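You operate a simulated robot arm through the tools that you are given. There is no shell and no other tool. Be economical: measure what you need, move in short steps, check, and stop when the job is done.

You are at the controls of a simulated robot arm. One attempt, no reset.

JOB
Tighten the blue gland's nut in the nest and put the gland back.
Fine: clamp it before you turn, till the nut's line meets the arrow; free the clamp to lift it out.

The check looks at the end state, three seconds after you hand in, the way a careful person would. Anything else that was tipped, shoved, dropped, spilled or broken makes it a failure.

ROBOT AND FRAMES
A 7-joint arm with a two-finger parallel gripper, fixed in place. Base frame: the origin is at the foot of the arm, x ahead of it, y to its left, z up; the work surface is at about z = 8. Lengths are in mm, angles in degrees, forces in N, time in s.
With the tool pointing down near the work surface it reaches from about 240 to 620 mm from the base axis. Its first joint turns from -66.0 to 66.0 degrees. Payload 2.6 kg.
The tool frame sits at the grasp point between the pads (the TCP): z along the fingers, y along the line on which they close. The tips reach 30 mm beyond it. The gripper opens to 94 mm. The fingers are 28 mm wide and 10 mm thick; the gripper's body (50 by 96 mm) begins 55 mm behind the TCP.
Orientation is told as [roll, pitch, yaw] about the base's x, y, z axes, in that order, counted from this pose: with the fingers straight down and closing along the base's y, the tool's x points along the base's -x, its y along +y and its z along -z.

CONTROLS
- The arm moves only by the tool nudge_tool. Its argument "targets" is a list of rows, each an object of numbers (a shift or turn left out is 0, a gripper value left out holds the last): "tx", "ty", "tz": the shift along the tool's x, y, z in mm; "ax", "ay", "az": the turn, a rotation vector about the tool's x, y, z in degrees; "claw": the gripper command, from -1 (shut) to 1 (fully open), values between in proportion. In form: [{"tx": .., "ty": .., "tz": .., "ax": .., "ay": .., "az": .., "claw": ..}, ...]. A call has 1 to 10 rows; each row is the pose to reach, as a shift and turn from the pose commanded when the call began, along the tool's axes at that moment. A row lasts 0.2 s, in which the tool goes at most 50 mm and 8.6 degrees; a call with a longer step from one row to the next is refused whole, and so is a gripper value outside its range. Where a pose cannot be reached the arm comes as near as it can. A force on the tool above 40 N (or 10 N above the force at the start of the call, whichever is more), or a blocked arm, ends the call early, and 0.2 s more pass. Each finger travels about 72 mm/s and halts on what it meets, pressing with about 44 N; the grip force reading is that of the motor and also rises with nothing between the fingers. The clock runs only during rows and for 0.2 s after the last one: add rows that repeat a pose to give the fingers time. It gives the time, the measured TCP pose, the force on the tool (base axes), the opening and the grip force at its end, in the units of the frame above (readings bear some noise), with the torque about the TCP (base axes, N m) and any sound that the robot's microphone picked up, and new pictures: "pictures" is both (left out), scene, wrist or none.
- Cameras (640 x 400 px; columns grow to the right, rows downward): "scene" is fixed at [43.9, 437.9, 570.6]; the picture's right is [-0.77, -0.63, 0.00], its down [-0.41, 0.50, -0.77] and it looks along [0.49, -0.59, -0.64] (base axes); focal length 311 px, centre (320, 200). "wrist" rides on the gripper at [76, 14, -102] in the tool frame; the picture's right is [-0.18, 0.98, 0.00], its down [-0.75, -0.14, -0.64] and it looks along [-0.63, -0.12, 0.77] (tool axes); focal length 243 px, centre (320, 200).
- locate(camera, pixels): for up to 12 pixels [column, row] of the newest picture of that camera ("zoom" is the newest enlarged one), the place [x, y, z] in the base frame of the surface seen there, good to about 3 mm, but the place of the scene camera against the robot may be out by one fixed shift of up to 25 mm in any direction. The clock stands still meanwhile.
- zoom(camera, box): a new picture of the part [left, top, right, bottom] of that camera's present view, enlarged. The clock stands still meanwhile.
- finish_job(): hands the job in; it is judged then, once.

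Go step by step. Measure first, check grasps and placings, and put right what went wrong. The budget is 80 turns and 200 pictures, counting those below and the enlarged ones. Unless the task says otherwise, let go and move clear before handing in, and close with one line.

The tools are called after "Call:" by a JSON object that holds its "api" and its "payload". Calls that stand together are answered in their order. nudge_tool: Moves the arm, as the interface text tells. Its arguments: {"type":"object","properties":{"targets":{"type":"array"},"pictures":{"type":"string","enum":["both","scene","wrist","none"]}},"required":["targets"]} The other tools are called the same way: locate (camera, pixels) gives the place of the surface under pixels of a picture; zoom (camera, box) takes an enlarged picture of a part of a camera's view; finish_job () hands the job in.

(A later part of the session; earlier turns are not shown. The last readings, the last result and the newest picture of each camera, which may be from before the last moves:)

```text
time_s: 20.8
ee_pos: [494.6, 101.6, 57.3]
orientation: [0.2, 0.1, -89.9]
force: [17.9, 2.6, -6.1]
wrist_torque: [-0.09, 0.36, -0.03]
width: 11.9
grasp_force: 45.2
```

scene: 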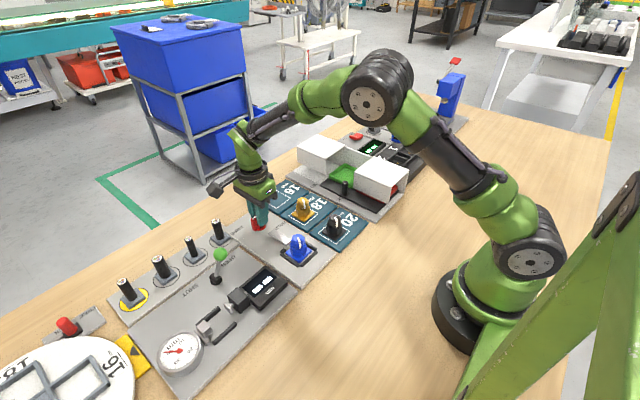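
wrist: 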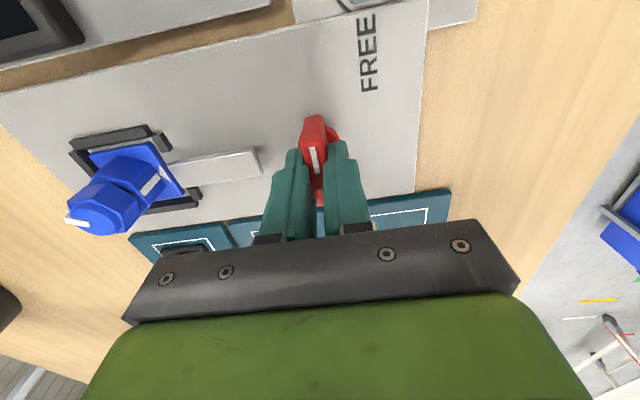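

Gripped, with an 18 N side load from a small offset. I re-centre (open slightly, shift, close) before turning.

Call:
{"api": "nudge_tool", "payload": {"targets": [{"claw": -0.6}, {"tx": 2, "ty": 1.5, "claw": -0.6}, {"tx": 2, "ty": 1.5, "claw": -1}, {"tx": 2, "ty": 1.5, "claw": -1}], "pictures": "none"}}

```text
time_s: 21.8
ee_pos: [494.9, 104.4, 57.3]
orientation: [0.0, 0.0, -90.0]
force: [2.0, -0.6, -3.1]
wrist_torque: [0.26, -0.13, 0.02]
width: 11.6
grasp_force: 44.4
```

Centred now, with little side load. I turn counter-clockwise 40° as a trial.

Call:
{"api": "nudge_tool", "payload": {"targets": [{"az": -8}, {"az": -16}, {"az": -24}, {"az": -32}, {"az": -40}]}}

```text
time_s: 23.0
ee_pos: [496.1, 104.1, 56.9]
orientation: [0.1, 0.0, -49.9]
force: [-8.0, -5.9, 15.2]
wrist_torque: [0.46, 0.75, -0.03]
width: 11.8
grasp_force: 44.7
```

scene: 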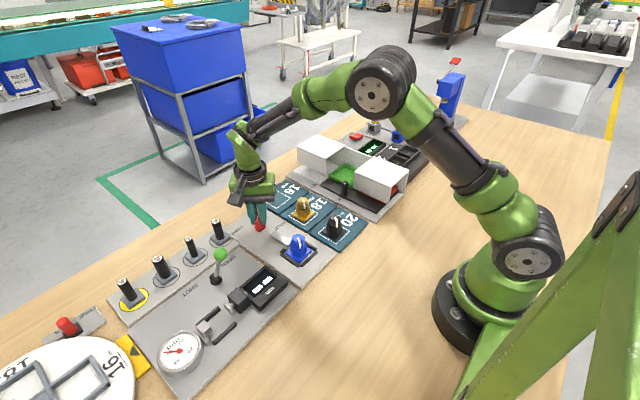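
wrist: 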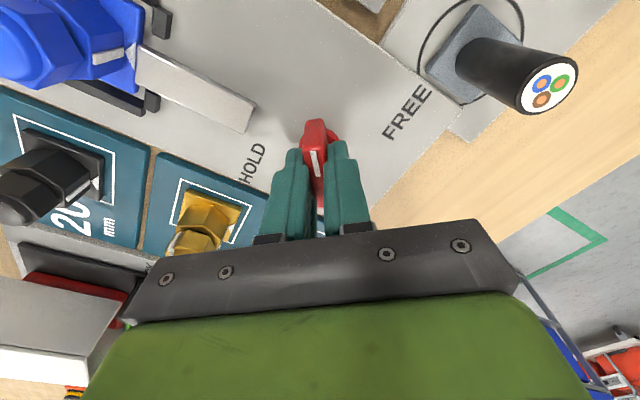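

The handle turns freely with the gripper. I continue to 90°.

Call:
{"api": "nudge_tool", "payload": {"targets": [{"az": -8}, {"az": -16}, {"az": -24}, {"az": -32}, {"az": -40}, {"az": -48}, {"az": -50}]}}

Call:
{"api": "zoom", "payload": {"camera": "scene", "box": [240, 200, 340, 280]}}

```text
time_s: 24.6
ee_pos: [495.4, 105.3, 57.6]
orientation: [0.0, 0.0, 0.1]
force: [6.7, -7.5, -0.2]
wrist_torque: [-0.05, 1.33, -0.07]
width: 11.7
grasp_force: 45.0
```

scene: 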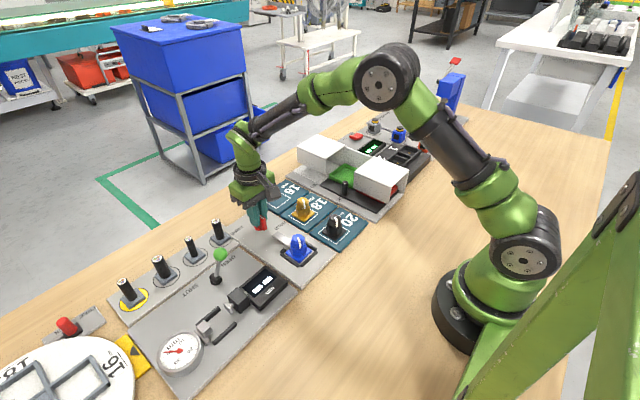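
wrist: 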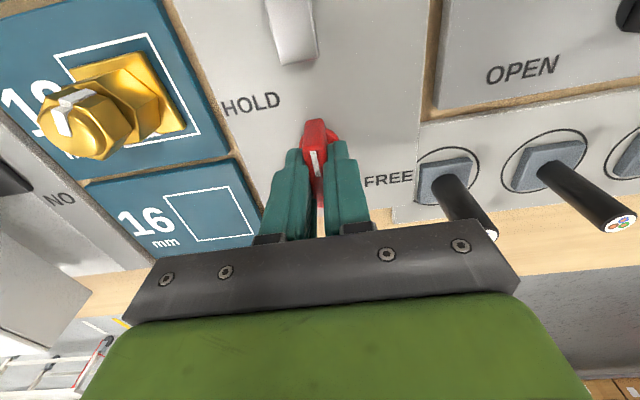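

```text
5.00 times, centred on (290, 240) of scene
```

zoom: 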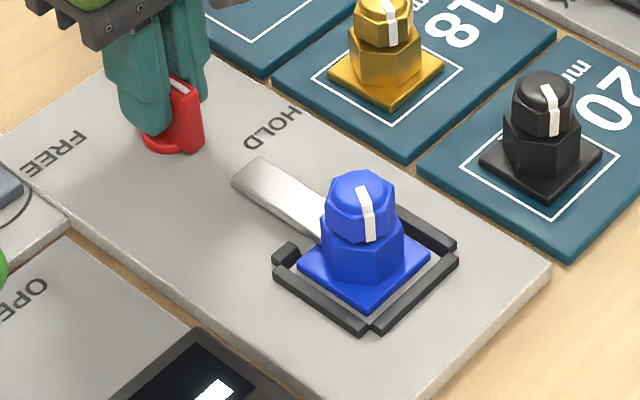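

The bar has tipped down onto the plate and the handle points at HOLD, so the gland is clamped. I release the knob, rise and go over the nest.

Call:
{"api": "nudge_tool", "payload": {"targets": [{"claw": -0.5}, {"claw": -0.5}, {"tz": -40, "claw": -0.4}, {"tz": -85, "claw": 0}, {"tx": 40, "tz": -95, "claw": 0.3}, {"tx": 85, "tz": -95, "claw": 0.3}, {"tx": 131, "tz": -95, "claw": 0.3}, {"tx": 131, "tz": -95}, {"tx": 131, "tz": -95}]}}

Call:
{"api": "zoom", "payload": {"camera": "wrist", "box": [270, 65, 370, 155]}}

Call:
{"api": "zoom", "payload": {"camera": "scene", "box": [240, 200, 340, 280]}}

```text
time_s: 26.6
ee_pos: [364.8, 106.4, 151.5]
orientation: [0.0, 0.0, 0.0]
force: [1.1, -0.2, 0.6]
wrist_torque: [0.0, 0.03, 0.0]
width: 61.2
grasp_force: 0.1
```

scene: 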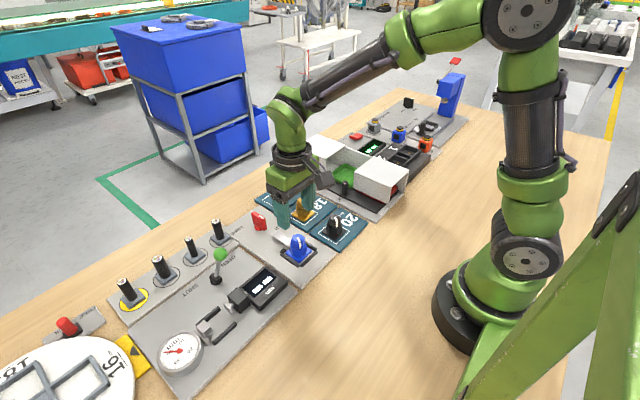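
wrist: 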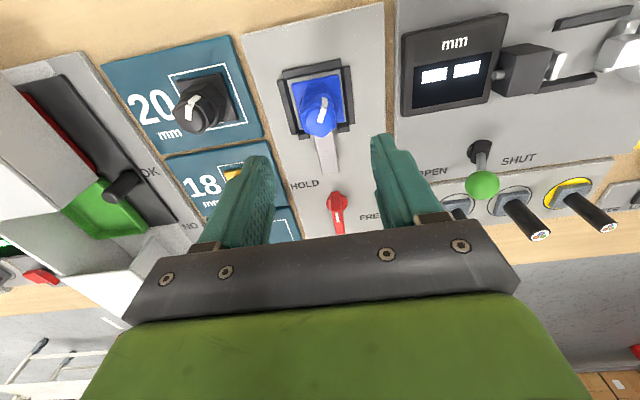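

```text
4.44 times, centred on (320, 110) of wrist
```

zoom: 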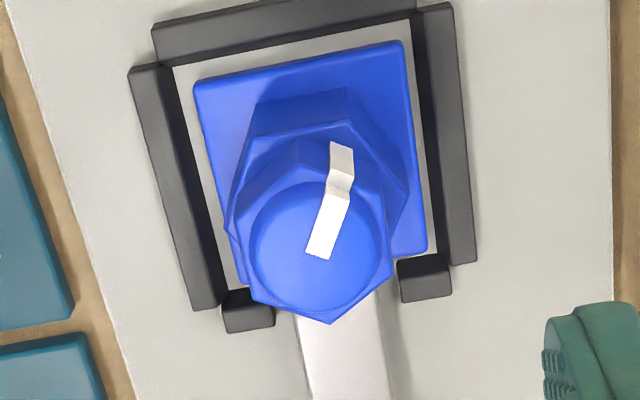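

```text
5.00 times, centred on (290, 240) of scene
```

zoom: 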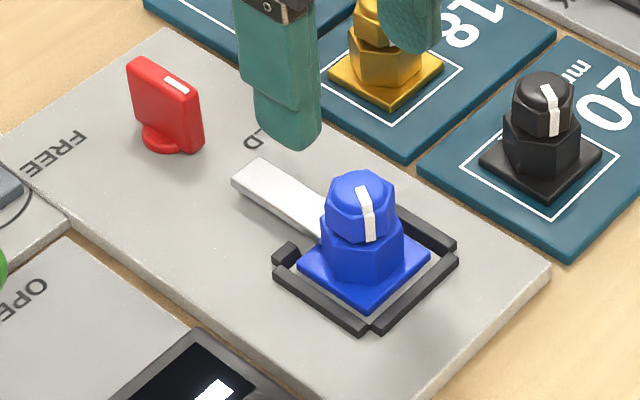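

From the picture the nut's line points at about 150° and the arrow at 0°, so it needs ~150° clockwise. I grip the nut's flats at yaw +60 so the whole turn fits down to yaw -90. First I yaw and partly descend.

Call:
{"api": "nudge_tool", "payload": {"targets": [{"tx": -1.3, "ty": -2, "az": -8.5}, {"tx": -1.3, "ty": -2, "az": -17}, {"tx": -1.3, "ty": -2, "az": -25.5, "tz": 10}, {"tx": -1.3, "ty": -2, "az": -34, "tz": 20}, {"tx": -1.3, "ty": -2, "az": -42.5, "tz": 25}, {"tx": -1.3, "ty": -2, "az": -51, "tz": 30}, {"tx": -1.3, "ty": -2, "az": -60, "tz": 35, "claw": 0.1}, {"tx": -1.3, "ty": -2, "az": -60, "tz": 35}]}}

```text
refused: row 7 steps farther than a row can; nothing moved
```

Call:
{"api": "nudge_tool", "payload": {"targets": [{"tx": -1.3, "ty": -2, "az": -8.5}, {"tx": -1.3, "ty": -2, "az": -17}, {"tx": -1.3, "ty": -2, "az": -25.5, "tz": 10}, {"tx": -1.3, "ty": -2, "az": -34, "tz": 20}, {"tx": -1.3, "ty": -2, "az": -42.5, "tz": 25}, {"tx": -1.3, "ty": -2, "az": -51, "tz": 30}, {"tx": -1.3, "ty": -2, "az": -59.5, "tz": 35, "claw": 0.1}, {"tx": -1.3, "ty": -2, "az": -60, "tz": 35}]}}

Call:
{"api": "zoom", "payload": {"camera": "wrist", "box": [250, 60, 390, 190]}}

```text
time_s: 28.4
ee_pos: [366.3, 103.0, 116.8]
orientation: [-0.1, 0.0, 60.1]
force: [-0.1, -0.3, -0.3]
wrist_torque: [0.01, -0.02, 0.01]
width: 51.8
grasp_force: 0.1
```

scene: 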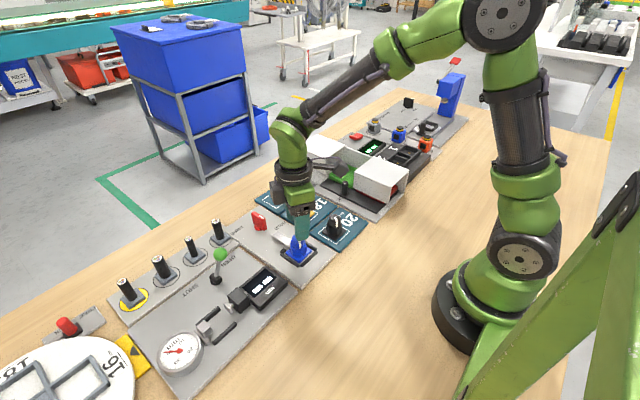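
wrist: 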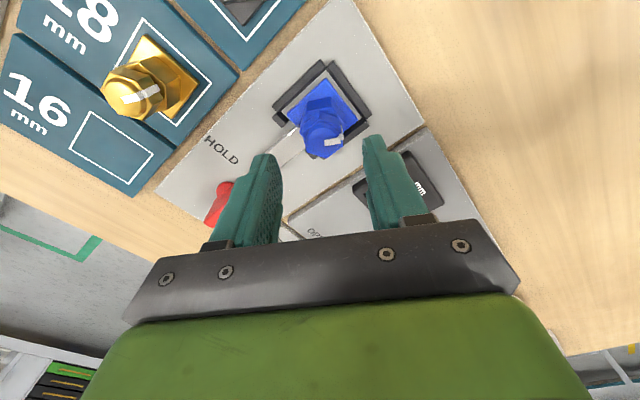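

```text
3.08 times, centred on (320, 125) of wrist
```

zoom: 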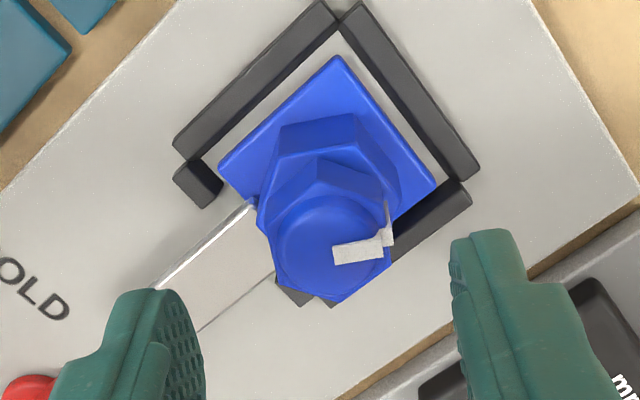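

The nut is under the grasp axis and its line is along the closing direction (≈150°). I descend to TCP z≈75 and close on the nut only.

Call:
{"api": "nudge_tool", "payload": {"targets": [{"ty": 1, "tz": 20}, {"ty": 1, "tz": 35}, {"ty": 1, "tz": 42}, {"ty": 1, "tz": 42, "claw": -0.3}, {"ty": 1, "tz": 42, "claw": -1}, {"ty": 1, "tz": 42, "claw": -1}, {"ty": 1, "tz": 42, "claw": -1}]}}

Call:
{"api": "zoom", "payload": {"camera": "wrist", "box": [250, 80, 390, 220]}}

Call:
{"api": "zoom", "payload": {"camera": "scene", "box": [260, 200, 330, 270]}}

```text
time_s: 30.0
ee_pos: [363.9, 105.3, 75.3]
orientation: [0.0, 0.0, 60.0]
force: [0.0, 0.6, -0.7]
wrist_torque: [0.01, -0.04, 0.01]
width: 26.4
grasp_force: 43.8
```

scene: 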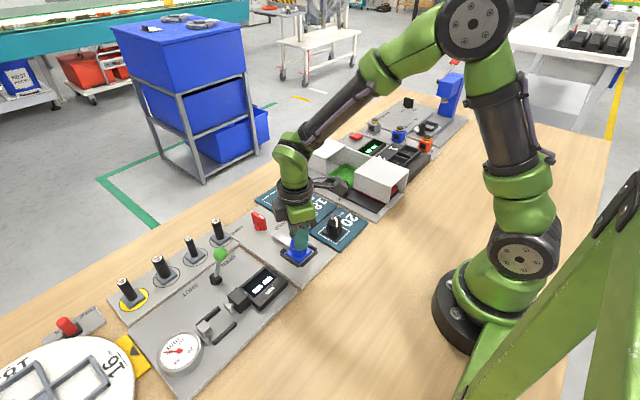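
wrist: 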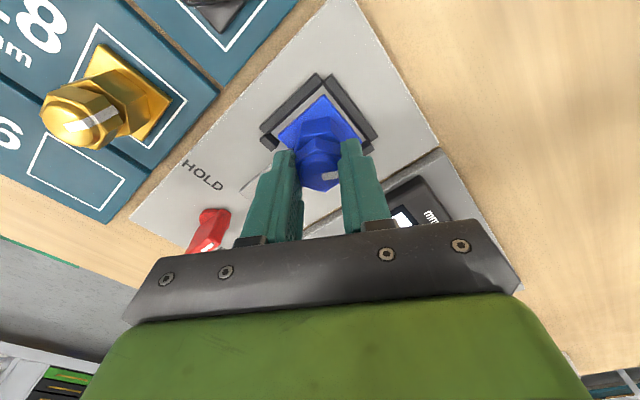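

```text
2.86 times, centred on (320, 150) of wrist
```

zoom: 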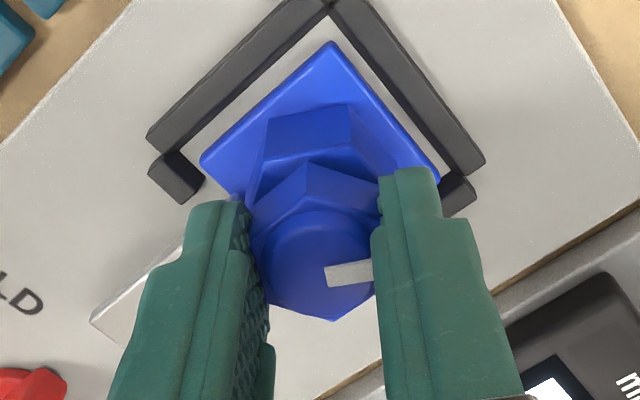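

```text
5.71 times, centred on (295, 235) of scene
```

zoom: 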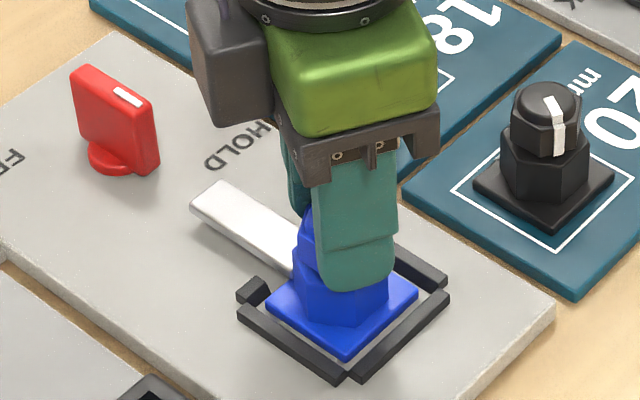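

The nut is gripped at 26.4 mm. I turn clockwise (seen from above), 40° first.

Call:
{"api": "nudge_tool", "payload": {"targets": [{"az": 8}, {"az": 16}, {"az": 24}, {"az": 32}, {"az": 40}]}}

Call:
{"api": "zoom", "payload": {"camera": "wrist", "box": [250, 80, 390, 220]}}

```text
time_s: 31.2
ee_pos: [365.0, 105.1, 76.0]
orientation: [0.0, -0.2, 19.8]
force: [-1.4, 2.9, 7.6]
wrist_torque: [0.02, 0.2, 0.01]
width: 26.1
grasp_force: 44.1
```

scene: 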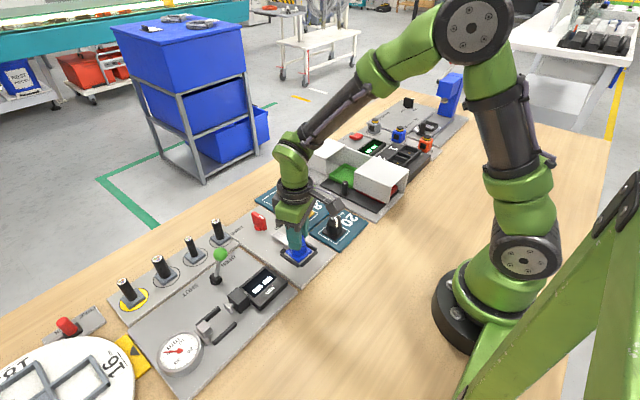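
wrist: 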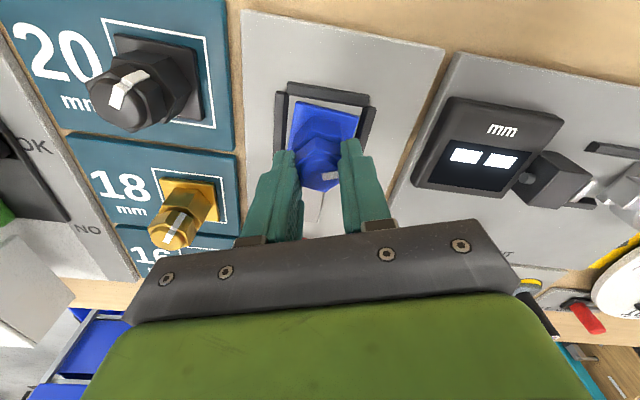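

```text
2.86 times, centred on (320, 150) of wrist
```

zoom: 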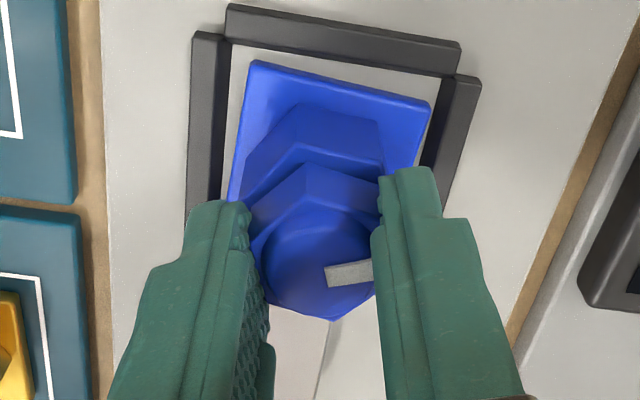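

The nut turns with the gripper while the plate stays. I continue 72°.

Call:
{"api": "nudge_tool", "payload": {"targets": [{"az": 8}, {"az": 16}, {"az": 24}, {"az": 32}, {"az": 40}, {"az": 48}, {"az": 56}, {"az": 64}, {"az": 72}]}}

Call:
{"api": "zoom", "payload": {"camera": "wrist", "box": [250, 80, 390, 220]}}

```text
time_s: 33.2
ee_pos: [364.0, 105.0, 75.4]
orientation: [-0.1, -0.1, -52.1]
force: [-1.1, 2.0, 15.9]
wrist_torque: [-0.02, 0.02, 0.04]
width: 26.4
grasp_force: 43.8
```

scene: 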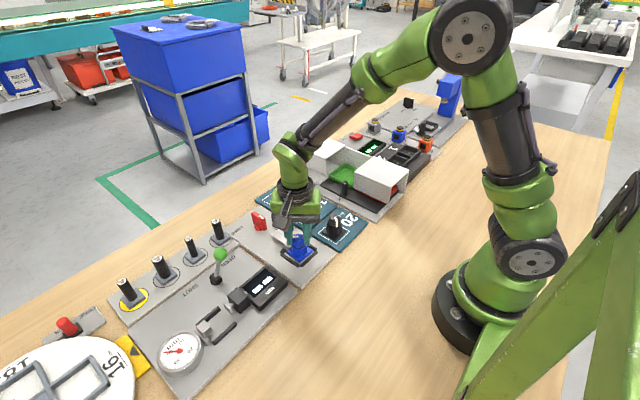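
wrist: 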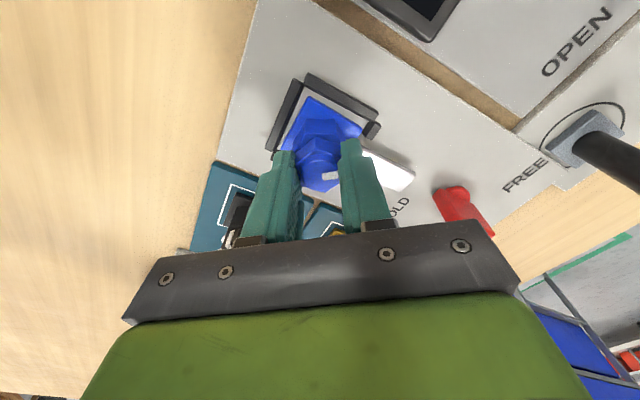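

```text
2.86 times, centred on (320, 150) of wrist
```

zoom: 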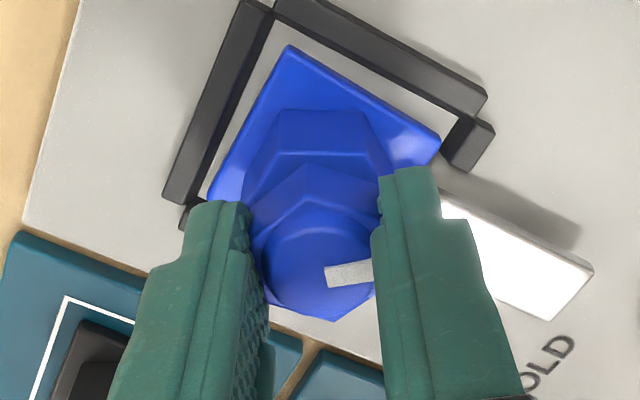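

The line is now at about 38° from the arrow. There's a mild vertical load (16 N), so I ease up 1 mm while turning the rest.

Call:
{"api": "nudge_tool", "payload": {"targets": [{"az": 8, "tz": -0.5}, {"az": 16, "tz": -1}, {"az": 24, "tz": -1}, {"az": 31, "tz": -1}, {"az": 31, "tz": -1}]}}

Call:
{"api": "zoom", "payload": {"camera": "wrist", "box": [250, 80, 390, 220]}}

Call:
{"api": "zoom", "payload": {"camera": "scene", "box": [260, 200, 330, 270]}}

```text
time_s: 34.4
ee_pos: [365.3, 102.8, 75.2]
orientation: [0.0, -0.1, -83.1]
force: [0.7, -0.3, -0.1]
wrist_torque: [0.02, -0.01, 0.07]
width: 26.3
grasp_force: 44.2
```

scene: 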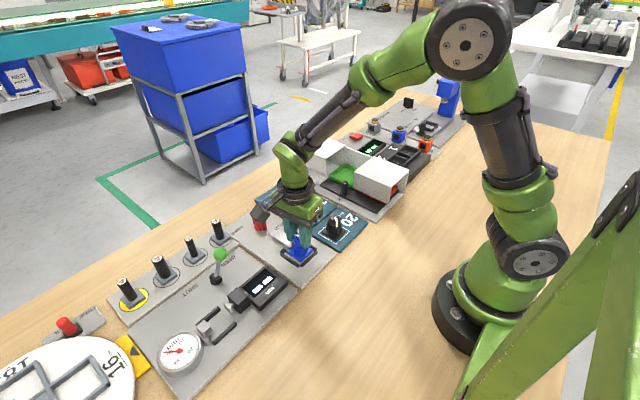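
wrist: 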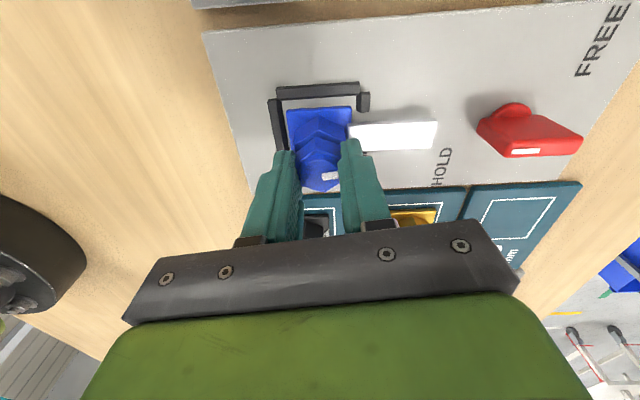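

```text
2.86 times, centred on (320, 150) of wrist
```

zoom: 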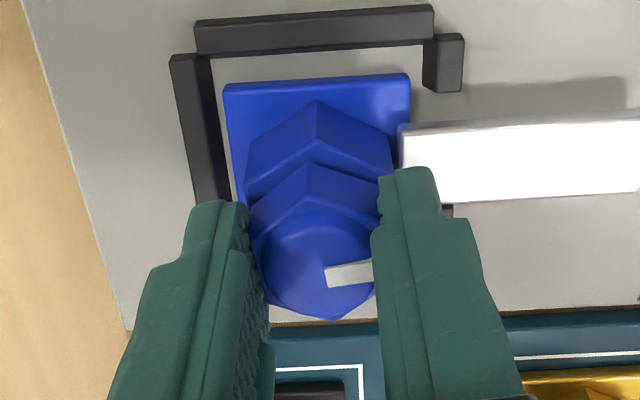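

```text
5.71 times, centred on (295, 235) of scene
```

zoom: 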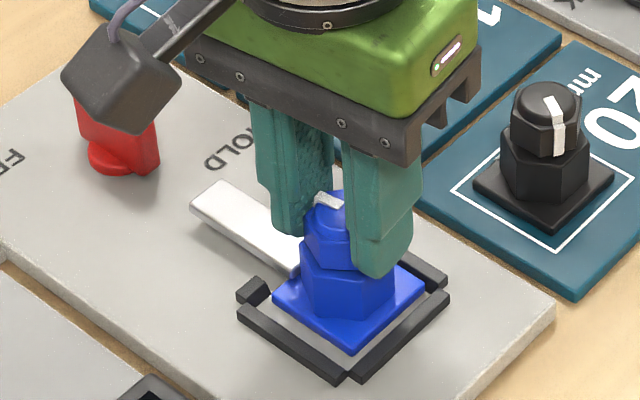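

Load is gone and about 7° remain. I turn them and then release to inspect.

Call:
{"api": "nudge_tool", "payload": {"targets": [{"az": 4}, {"az": 7}, {"az": 7}, {"az": 7}]}}

Call:
{"api": "zoom", "payload": {"camera": "wrist", "box": [250, 80, 390, 220]}}

```text
time_s: 35.4
ee_pos: [363.9, 104.2, 76.4]
orientation: [-0.1, 0.0, -90.2]
force: [-0.1, 0.4, -0.7]
wrist_torque: [0.05, 0.0, -0.02]
width: 26.3
grasp_force: 44.5
```

scene: 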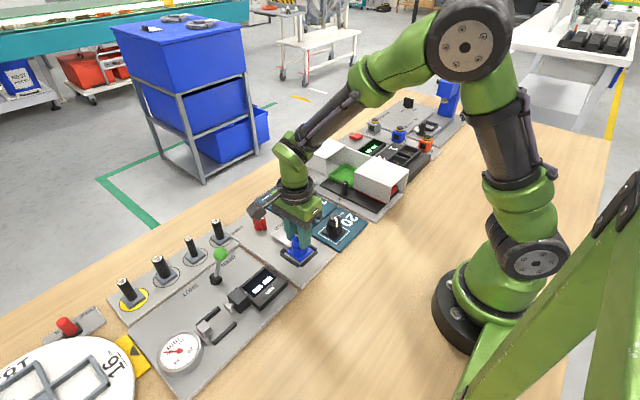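
wrist: 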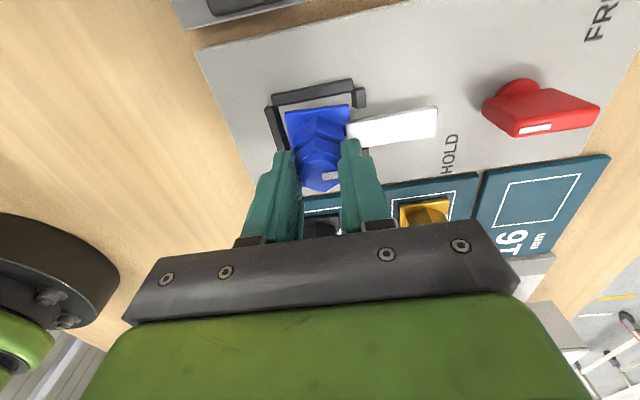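

```text
2.86 times, centred on (320, 150) of wrist
```

zoom: 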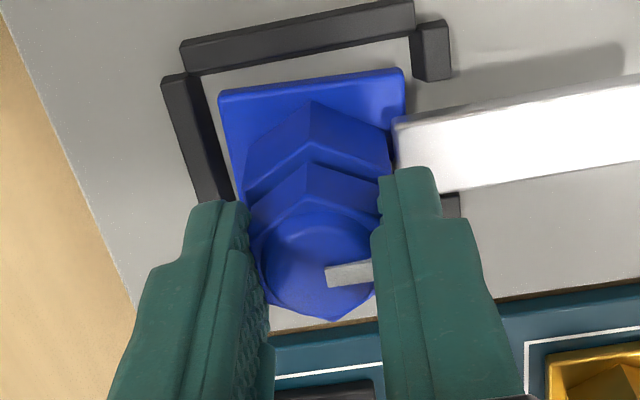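

Call:
{"api": "nudge_tool", "payload": {"targets": [{"claw": -0.2}, {"claw": 0}, {"tz": -25, "claw": 0}, {"tz": -50, "claw": 0.3}, {"tz": -50, "claw": 0.3}]}}

Call:
{"api": "zoom", "payload": {"camera": "wrist", "box": [270, 80, 370, 170]}}

Call:
{"api": "zoom", "payload": {"camera": "scene", "box": [270, 215, 330, 265]}}

```text
time_s: 36.6
ee_pos: [363.4, 104.5, 126.1]
orientation: [0.0, 0.1, -90.1]
force: [-1.5, 0.9, 0.1]
wrist_torque: [0.01, -0.02, -0.03]
width: 60.9
grasp_force: 0.1
```

scene: 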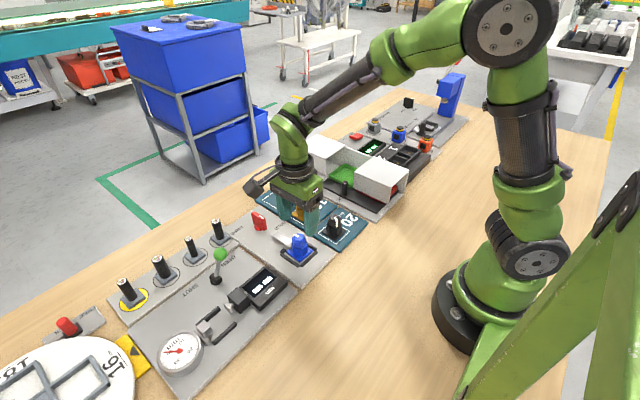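
wrist: 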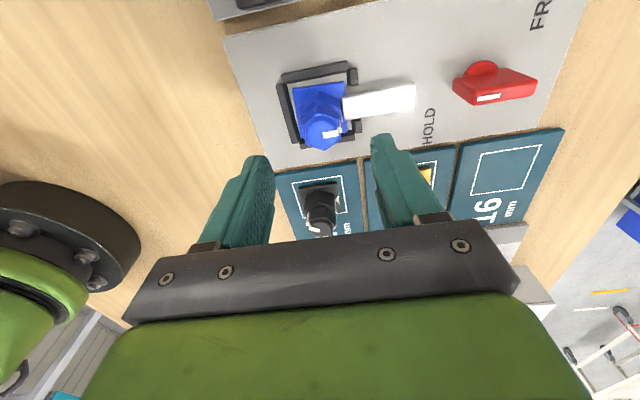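

```text
4.44 times, centred on (320, 125) of wrist
```

zoom: 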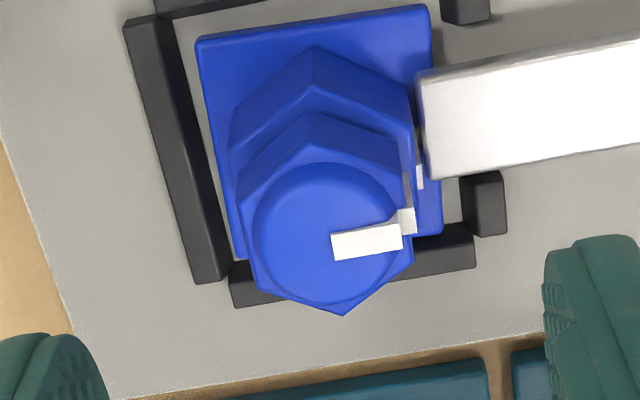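

```text
8.00 times, centred on (300, 240) of scene
```

zoom: 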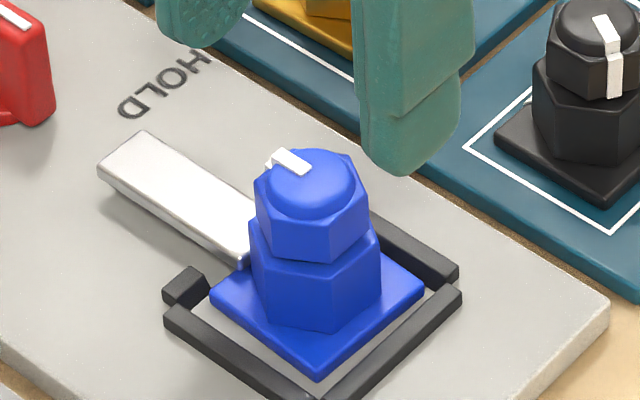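

The line looks aligned to the arrow within a degree or two. I move the camera toward +x to view the marks face on.

Call:
{"api": "nudge_tool", "payload": {"targets": [{"ty": 40, "tz": -5}, {"ty": 80, "tz": -10}, {"ty": 110, "tz": -10}, {"ty": 110, "tz": -10}]}}

Call:
{"api": "zoom", "payload": {"camera": "wrist", "box": [100, 60, 260, 200]}}

```text
time_s: 37.6
ee_pos: [474.0, 105.9, 133.7]
orientation: [0.0, 0.0, -89.9]
force: [0.1, 0.0, -1.1]
wrist_torque: [0.02, 0.0, 0.0]
width: 61.2
grasp_force: 0.1
```

scene: 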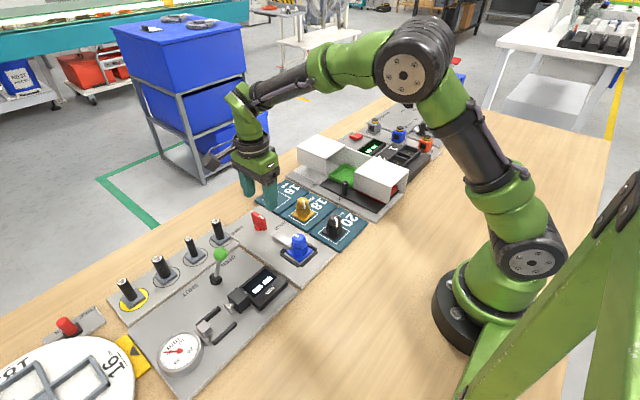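
wrist: 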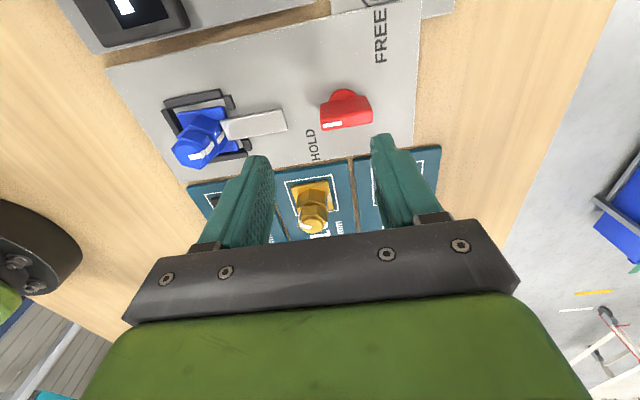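

```text
2.86 times, centred on (180, 130) of wrist
```

zoom: 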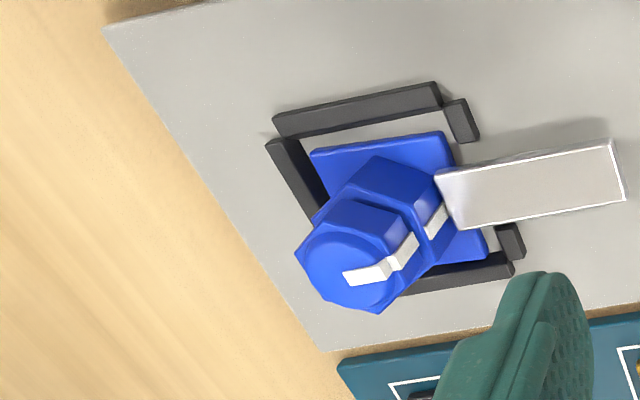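

Call:
{"api": "zoom", "payload": {"camera": "wrist", "box": [165, 105, 235, 170]}}

```text
6.15 times, centred on (200, 138) of wrist
```

zoom: 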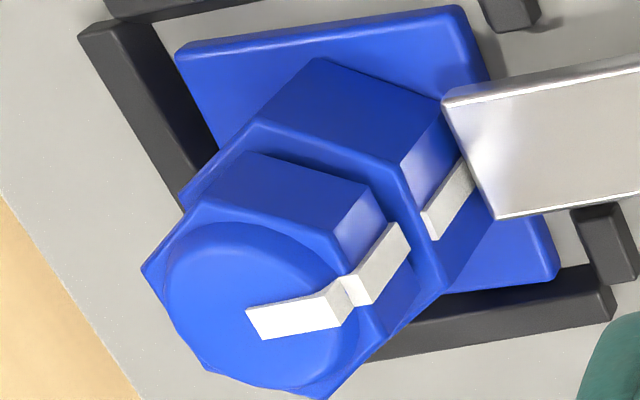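

Nut and arrow marks agree within about 2°, the nut a touch short relative to the plate. I re-grip the nut and add 2.5°.

Call:
{"api": "nudge_tool", "payload": {"targets": [{"ty": -40}, {"ty": -80}, {"ty": -109.5}, {"ty": -109.5, "claw": 0}, {"ty": -109.5, "tz": 35}, {"ty": -109.5, "tz": 58}, {"ty": -109.5, "tz": 58}, {"ty": -109.5, "tz": 58, "claw": -1}, {"ty": -109.5, "tz": 58, "claw": -1}, {"ty": -109.5, "tz": 58, "claw": -1}]}}

```text
time_s: 39.8
ee_pos: [364.7, 105.4, 77.2]
orientation: [0.0, 0.0, -90.0]
force: [1.0, 0.9, 0.5]
wrist_torque: [-0.04, 0.0, -0.03]
width: 26.3
grasp_force: 44.4
```

scene: 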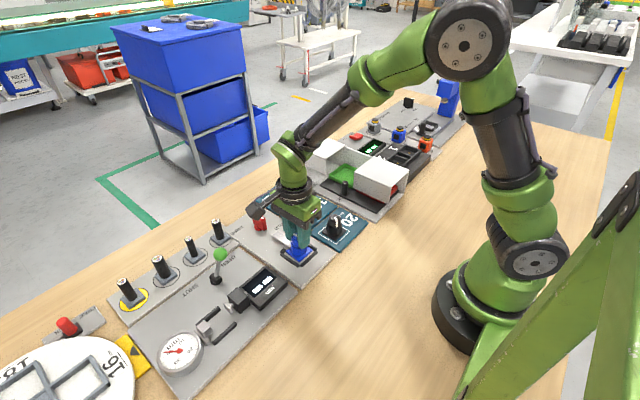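
wrist: 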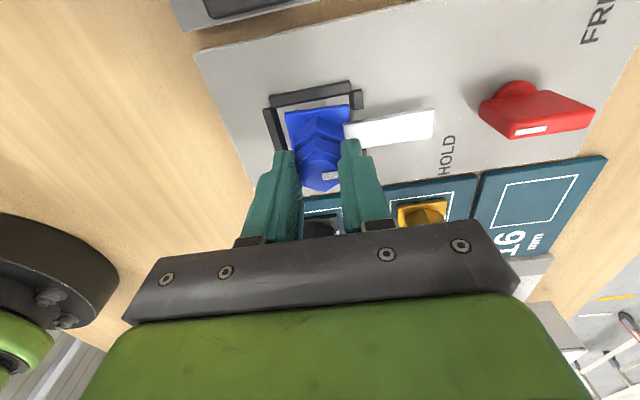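

Gripped again at 26.3 mm. I add 2.5°, release and view from the +x side.

Call:
{"api": "nudge_tool", "payload": {"targets": [{"az": 2.5}, {"az": 2.5}, {"az": 2.5, "claw": -0.2}, {"az": 2.5, "claw": 0}, {"az": 2.5, "tz": -30, "claw": 0}, {"az": 0, "tz": -55, "claw": 0}, {"ty": 40, "tz": -57}, {"ty": 80, "tz": -57}, {"ty": 110, "tz": -57}, {"ty": 110, "tz": -57}]}}

Call:
{"api": "zoom", "payload": {"camera": "wrist", "box": [165, 105, 235, 170]}}

```text
time_s: 42.0
ee_pos: [473.3, 102.1, 135.8]
orientation: [-0.1, -0.1, -90.0]
force: [1.0, -0.8, -1.0]
wrist_torque: [0.01, 0.02, -0.01]
width: 47.0
grasp_force: 0.1
```

scene: 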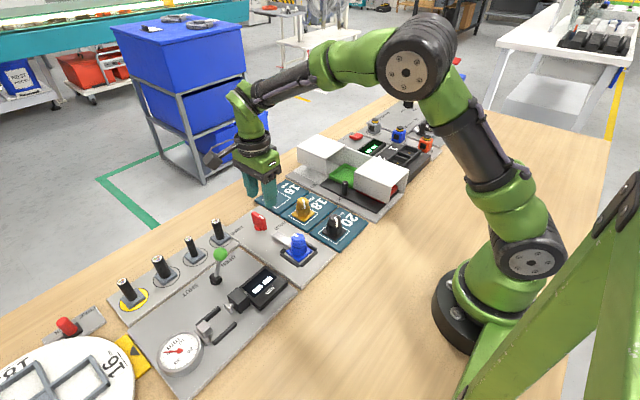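
wrist: 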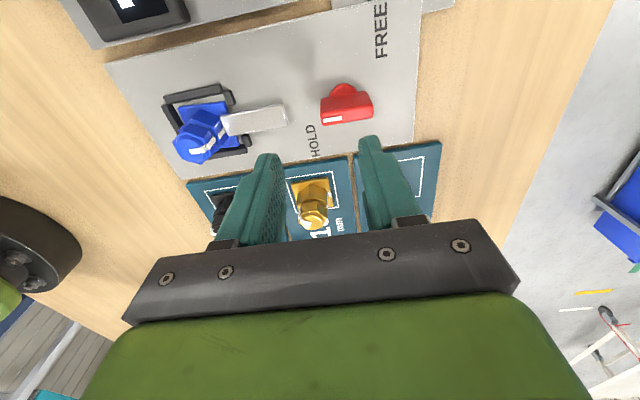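

```text
6.15 times, centred on (200, 138) of wrist
```

zoom: 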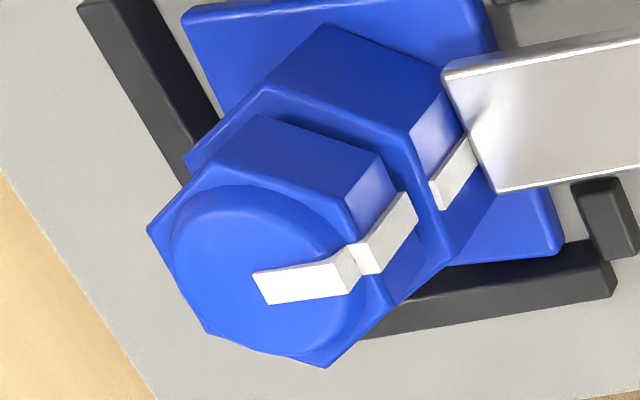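

The marks line up now. Next I free the clamp: go over the knob at yaw 0, ready to grip the handle, which lies along x.

Call:
{"api": "nudge_tool", "payload": {"targets": [{"tx": 1, "ty": 3, "az": -8.5}, {"tx": 1, "ty": 6, "az": -17}, {"tx": 1, "ty": 9, "az": -25.5}, {"tx": 1, "ty": 12, "az": -34}, {"tx": 1, "ty": 15, "az": -42.5}, {"tx": 1, "ty": 18, "az": -51}, {"tx": 1, "ty": 21, "az": -59.5}, {"tx": 1, "ty": 21, "az": -68}, {"tx": 1, "ty": 21, "az": -76.5}, {"tx": 1, "ty": 21, "az": -85, "claw": -0.1}]}}

Call:
{"api": "zoom", "payload": {"camera": "wrist", "box": [270, 70, 370, 160]}}

```text
time_s: 44.2
ee_pos: [496.8, 105.2, 136.4]
orientation: [0.0, 0.1, -4.9]
force: [0.4, -0.4, 0.1]
wrist_torque: [-0.02, -0.01, 0.01]
width: 42.4
grasp_force: 0.0
```

scene: 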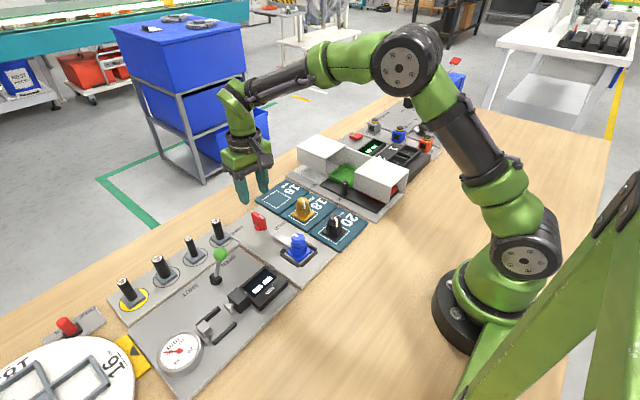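
wrist: 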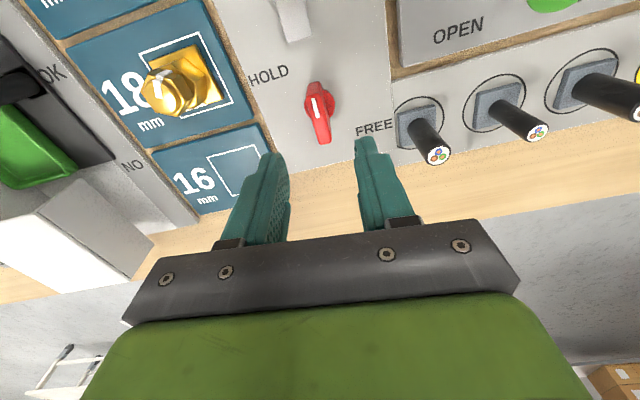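

```text
4.44 times, centred on (320, 115) of wrist
```

zoom: 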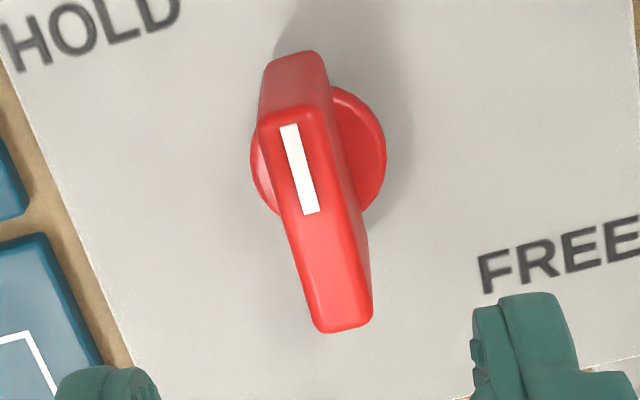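

The handle is under the grasp axis, about 2–3 mm toward -x. I correct, go down and grip.

Call:
{"api": "nudge_tool", "payload": {"targets": [{"tx": 2, "az": -5}, {"tx": 2, "az": -5, "tz": 40}, {"tx": 2, "az": -5, "tz": 65}, {"tx": 2, "az": -5, "tz": 79}, {"tx": 2, "az": -5, "tz": 79}, {"tx": 2, "az": -5, "tz": 79, "claw": -0.6}, {"tx": 2, "az": -5, "tz": 79, "claw": -1}, {"tx": 2, "az": -5, "tz": 79, "claw": -1}]}}

```text
time_s: 46.0
ee_pos: [493.9, 104.2, 56.8]
orientation: [-0.1, 0.0, -0.2]
force: [0.0, -3.4, -2.5]
wrist_torque: [0.1, -0.1, -0.01]
width: 11.7
grasp_force: 45.0
```

scene: 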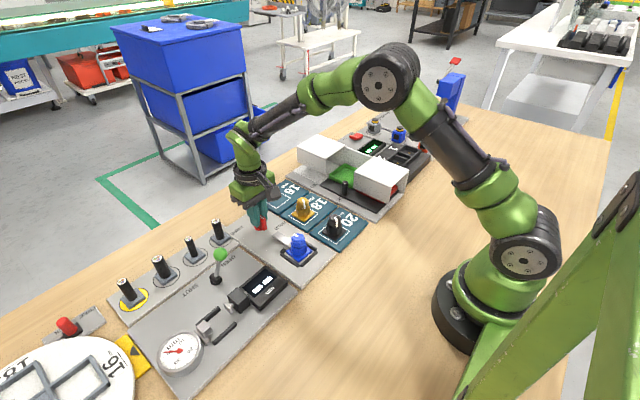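
wrist: 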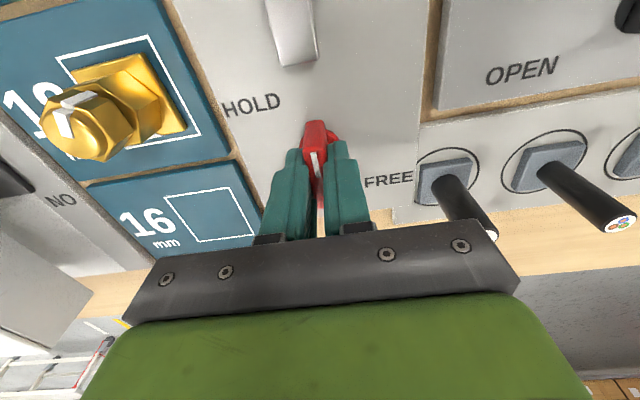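

Well centred with low side force. I turn clockwise back to FREE.

Call:
{"api": "nudge_tool", "payload": {"targets": [{"az": 8.5}, {"az": 17}, {"az": 25.5}, {"az": 34}, {"az": 42.5}, {"az": 51}, {"az": 59.5}, {"az": 68}, {"az": 76.5}, {"az": 85}], "pictures": "none"}}

Call:
{"api": "nudge_tool", "payload": {"targets": [{"az": 5}, {"az": 5}]}}

Call:
{"api": "zoom", "payload": {"camera": "scene", "box": [240, 200, 340, 280]}}

```text
time_s: 48.2
ee_pos: [495.5, 104.9, 58.2]
orientation: [0.2, 0.1, -85.2]
force: [4.2, -2.8, 22.1]
wrist_torque: [-1.04, 0.42, -0.04]
width: 11.7
grasp_force: 45.0
```

```text
time_s: 48.8
ee_pos: [493.9, 105.4, 56.9]
orientation: [0.2, 0.0, -90.1]
force: [6.2, -6.1, 26.5]
wrist_torque: [-0.57, 0.62, 0.09]
width: 11.8
grasp_force: 44.9
```

scene: 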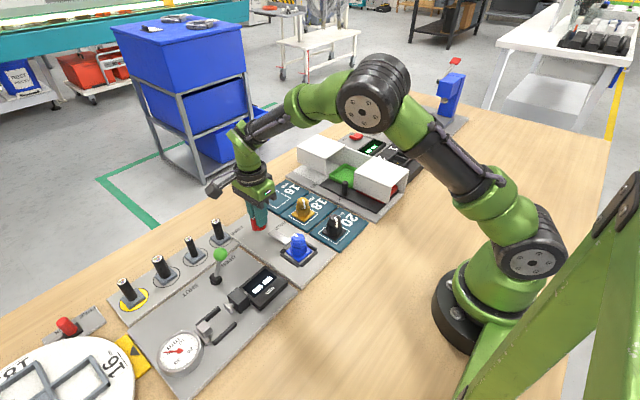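
wrist: 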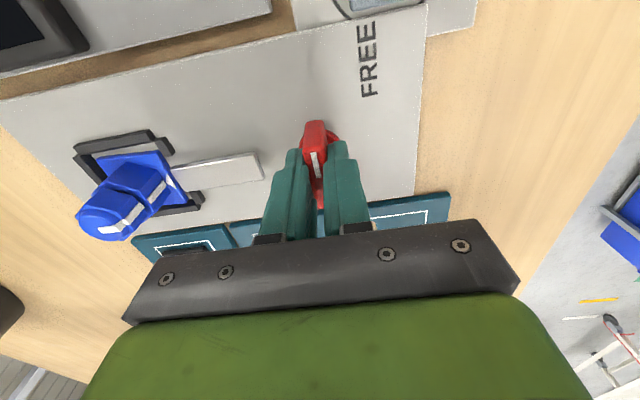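

```text
5.00 times, centred on (290, 240) of scene
```

zoom: 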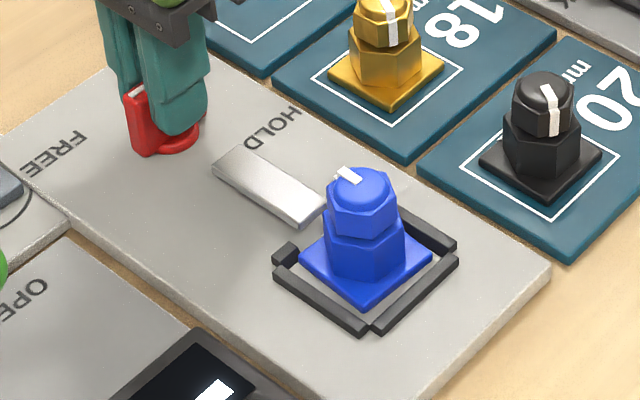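

The bar has lifted off the plate and the mark on top still points to the arrow side. I release the knob, rise and go over the gland at yaw -30.

Call:
{"api": "nudge_tool", "payload": {"targets": [{"claw": -0.5}, {"claw": -0.5}, {"tz": -40, "claw": -0.4}, {"tz": -75, "claw": 0}, {"tz": -75, "ty": -40, "az": -8.5, "claw": 0.3}, {"tz": -75, "ty": -80, "az": -17}, {"tz": -75, "ty": -110, "az": -25.5}, {"tz": -75, "ty": -130, "az": -34}, {"tz": -75, "ty": -130, "az": -42.5}, {"tz": -75, "ty": -130, "az": -51}], "pictures": "none"}}

Call:
{"api": "nudge_tool", "payload": {"targets": [{"az": -8.5}, {"az": -9}, {"az": -9}]}}

Call:
{"api": "zoom", "payload": {"camera": "wrist", "box": [260, 60, 380, 170]}}

Call:
{"api": "zoom", "payload": {"camera": "scene", "box": [240, 200, 340, 280]}}

```text
time_s: 51.0
ee_pos: [364.9, 105.6, 130.5]
orientation: [0.0, 0.0, -38.9]
force: [-0.2, 0.0, 0.0]
wrist_torque: [0.02, -0.01, 0.0]
width: 61.0
grasp_force: 0.1
```

```text
time_s: 51.8
ee_pos: [364.8, 105.6, 131.9]
orientation: [-0.1, 0.1, -30.0]
force: [0.1, 0.7, 0.6]
wrist_torque: [-0.01, 0.03, 0.01]
width: 61.0
grasp_force: 0.0
```

scene: 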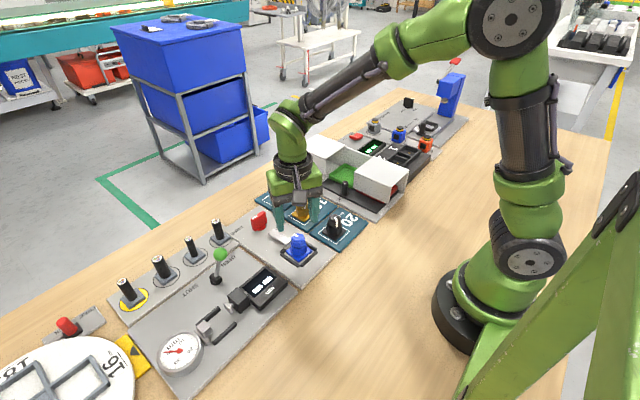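
wrist: 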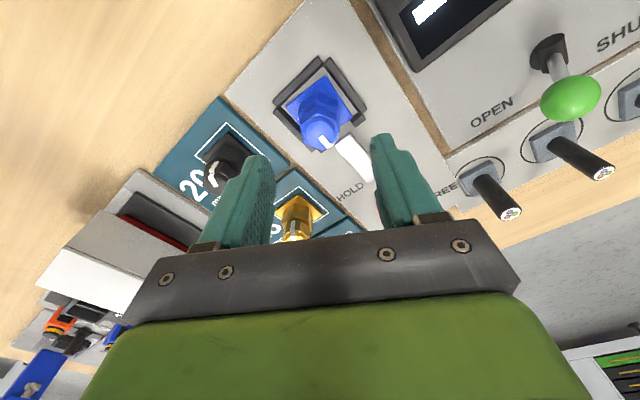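

```text
3.64 times, centred on (320, 115) of wrist
```

zoom: 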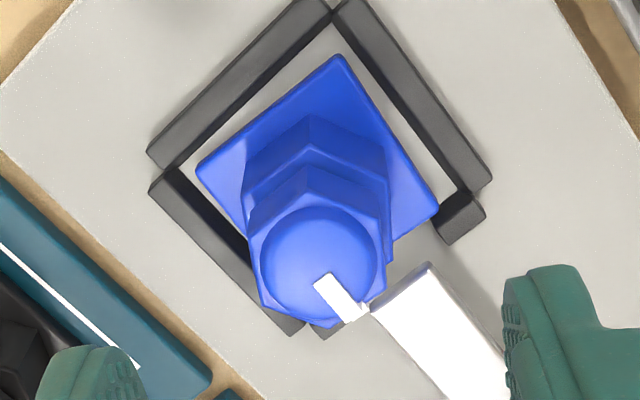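

```text
5.00 times, centred on (290, 240) of scene
```

zoom: 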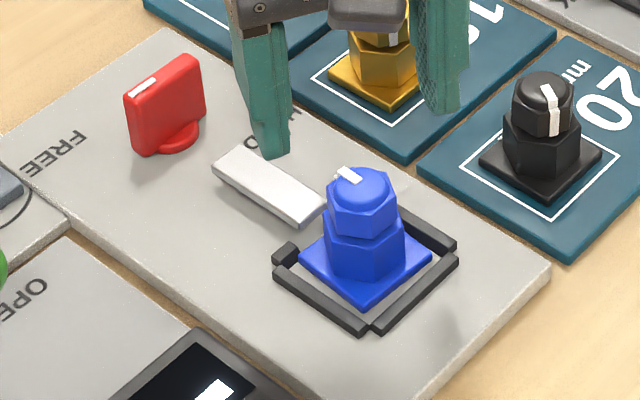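

Nut and body hexes line up and the gland is free, centred under the tool. I descend to TCP z≈56 and grip the body's flats.

Call:
{"api": "nudge_tool", "payload": {"targets": [{"tz": 30}, {"tz": 55}, {"tz": 70}, {"tz": 75}, {"tz": 75}, {"tz": 75, "claw": -0.2}, {"tz": 75, "claw": -1}, {"tz": 75, "claw": -1}, {"tz": 75, "claw": -1}]}}

Call:
{"api": "zoom", "payload": {"camera": "wrist", "box": [250, 60, 390, 200]}}

```text
time_s: 53.8
ee_pos: [365.0, 106.0, 54.4]
orientation: [0.0, 0.0, -30.0]
force: [0.7, -0.2, 0.2]
wrist_torque: [0.0, -0.03, -0.01]
width: 31.8
grasp_force: 44.0
```

scene: 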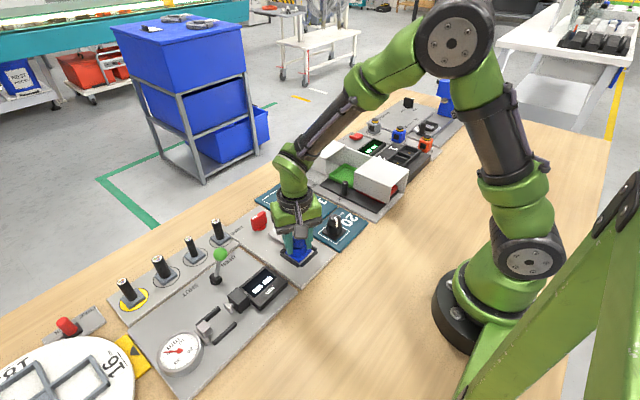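
wrist: 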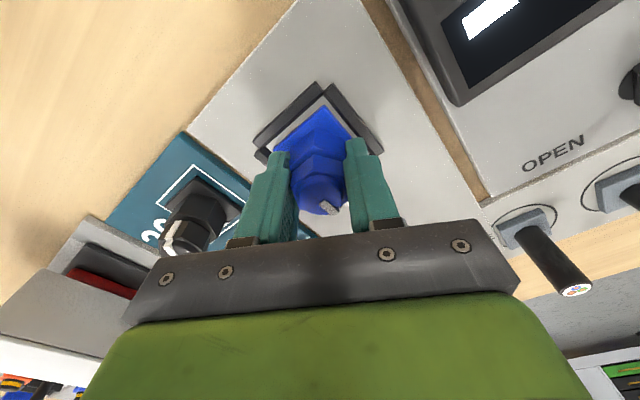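

```text
2.86 times, centred on (320, 130) of wrist
```

zoom: 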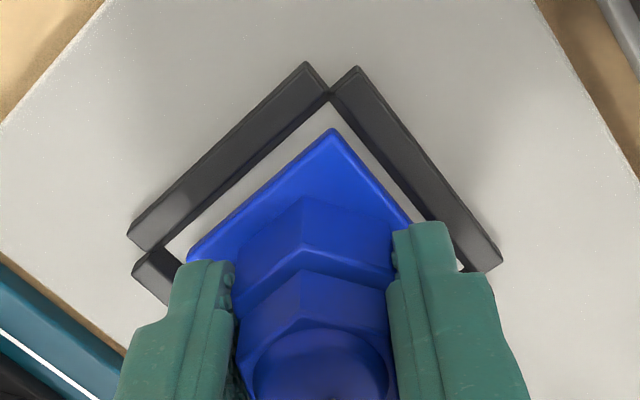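

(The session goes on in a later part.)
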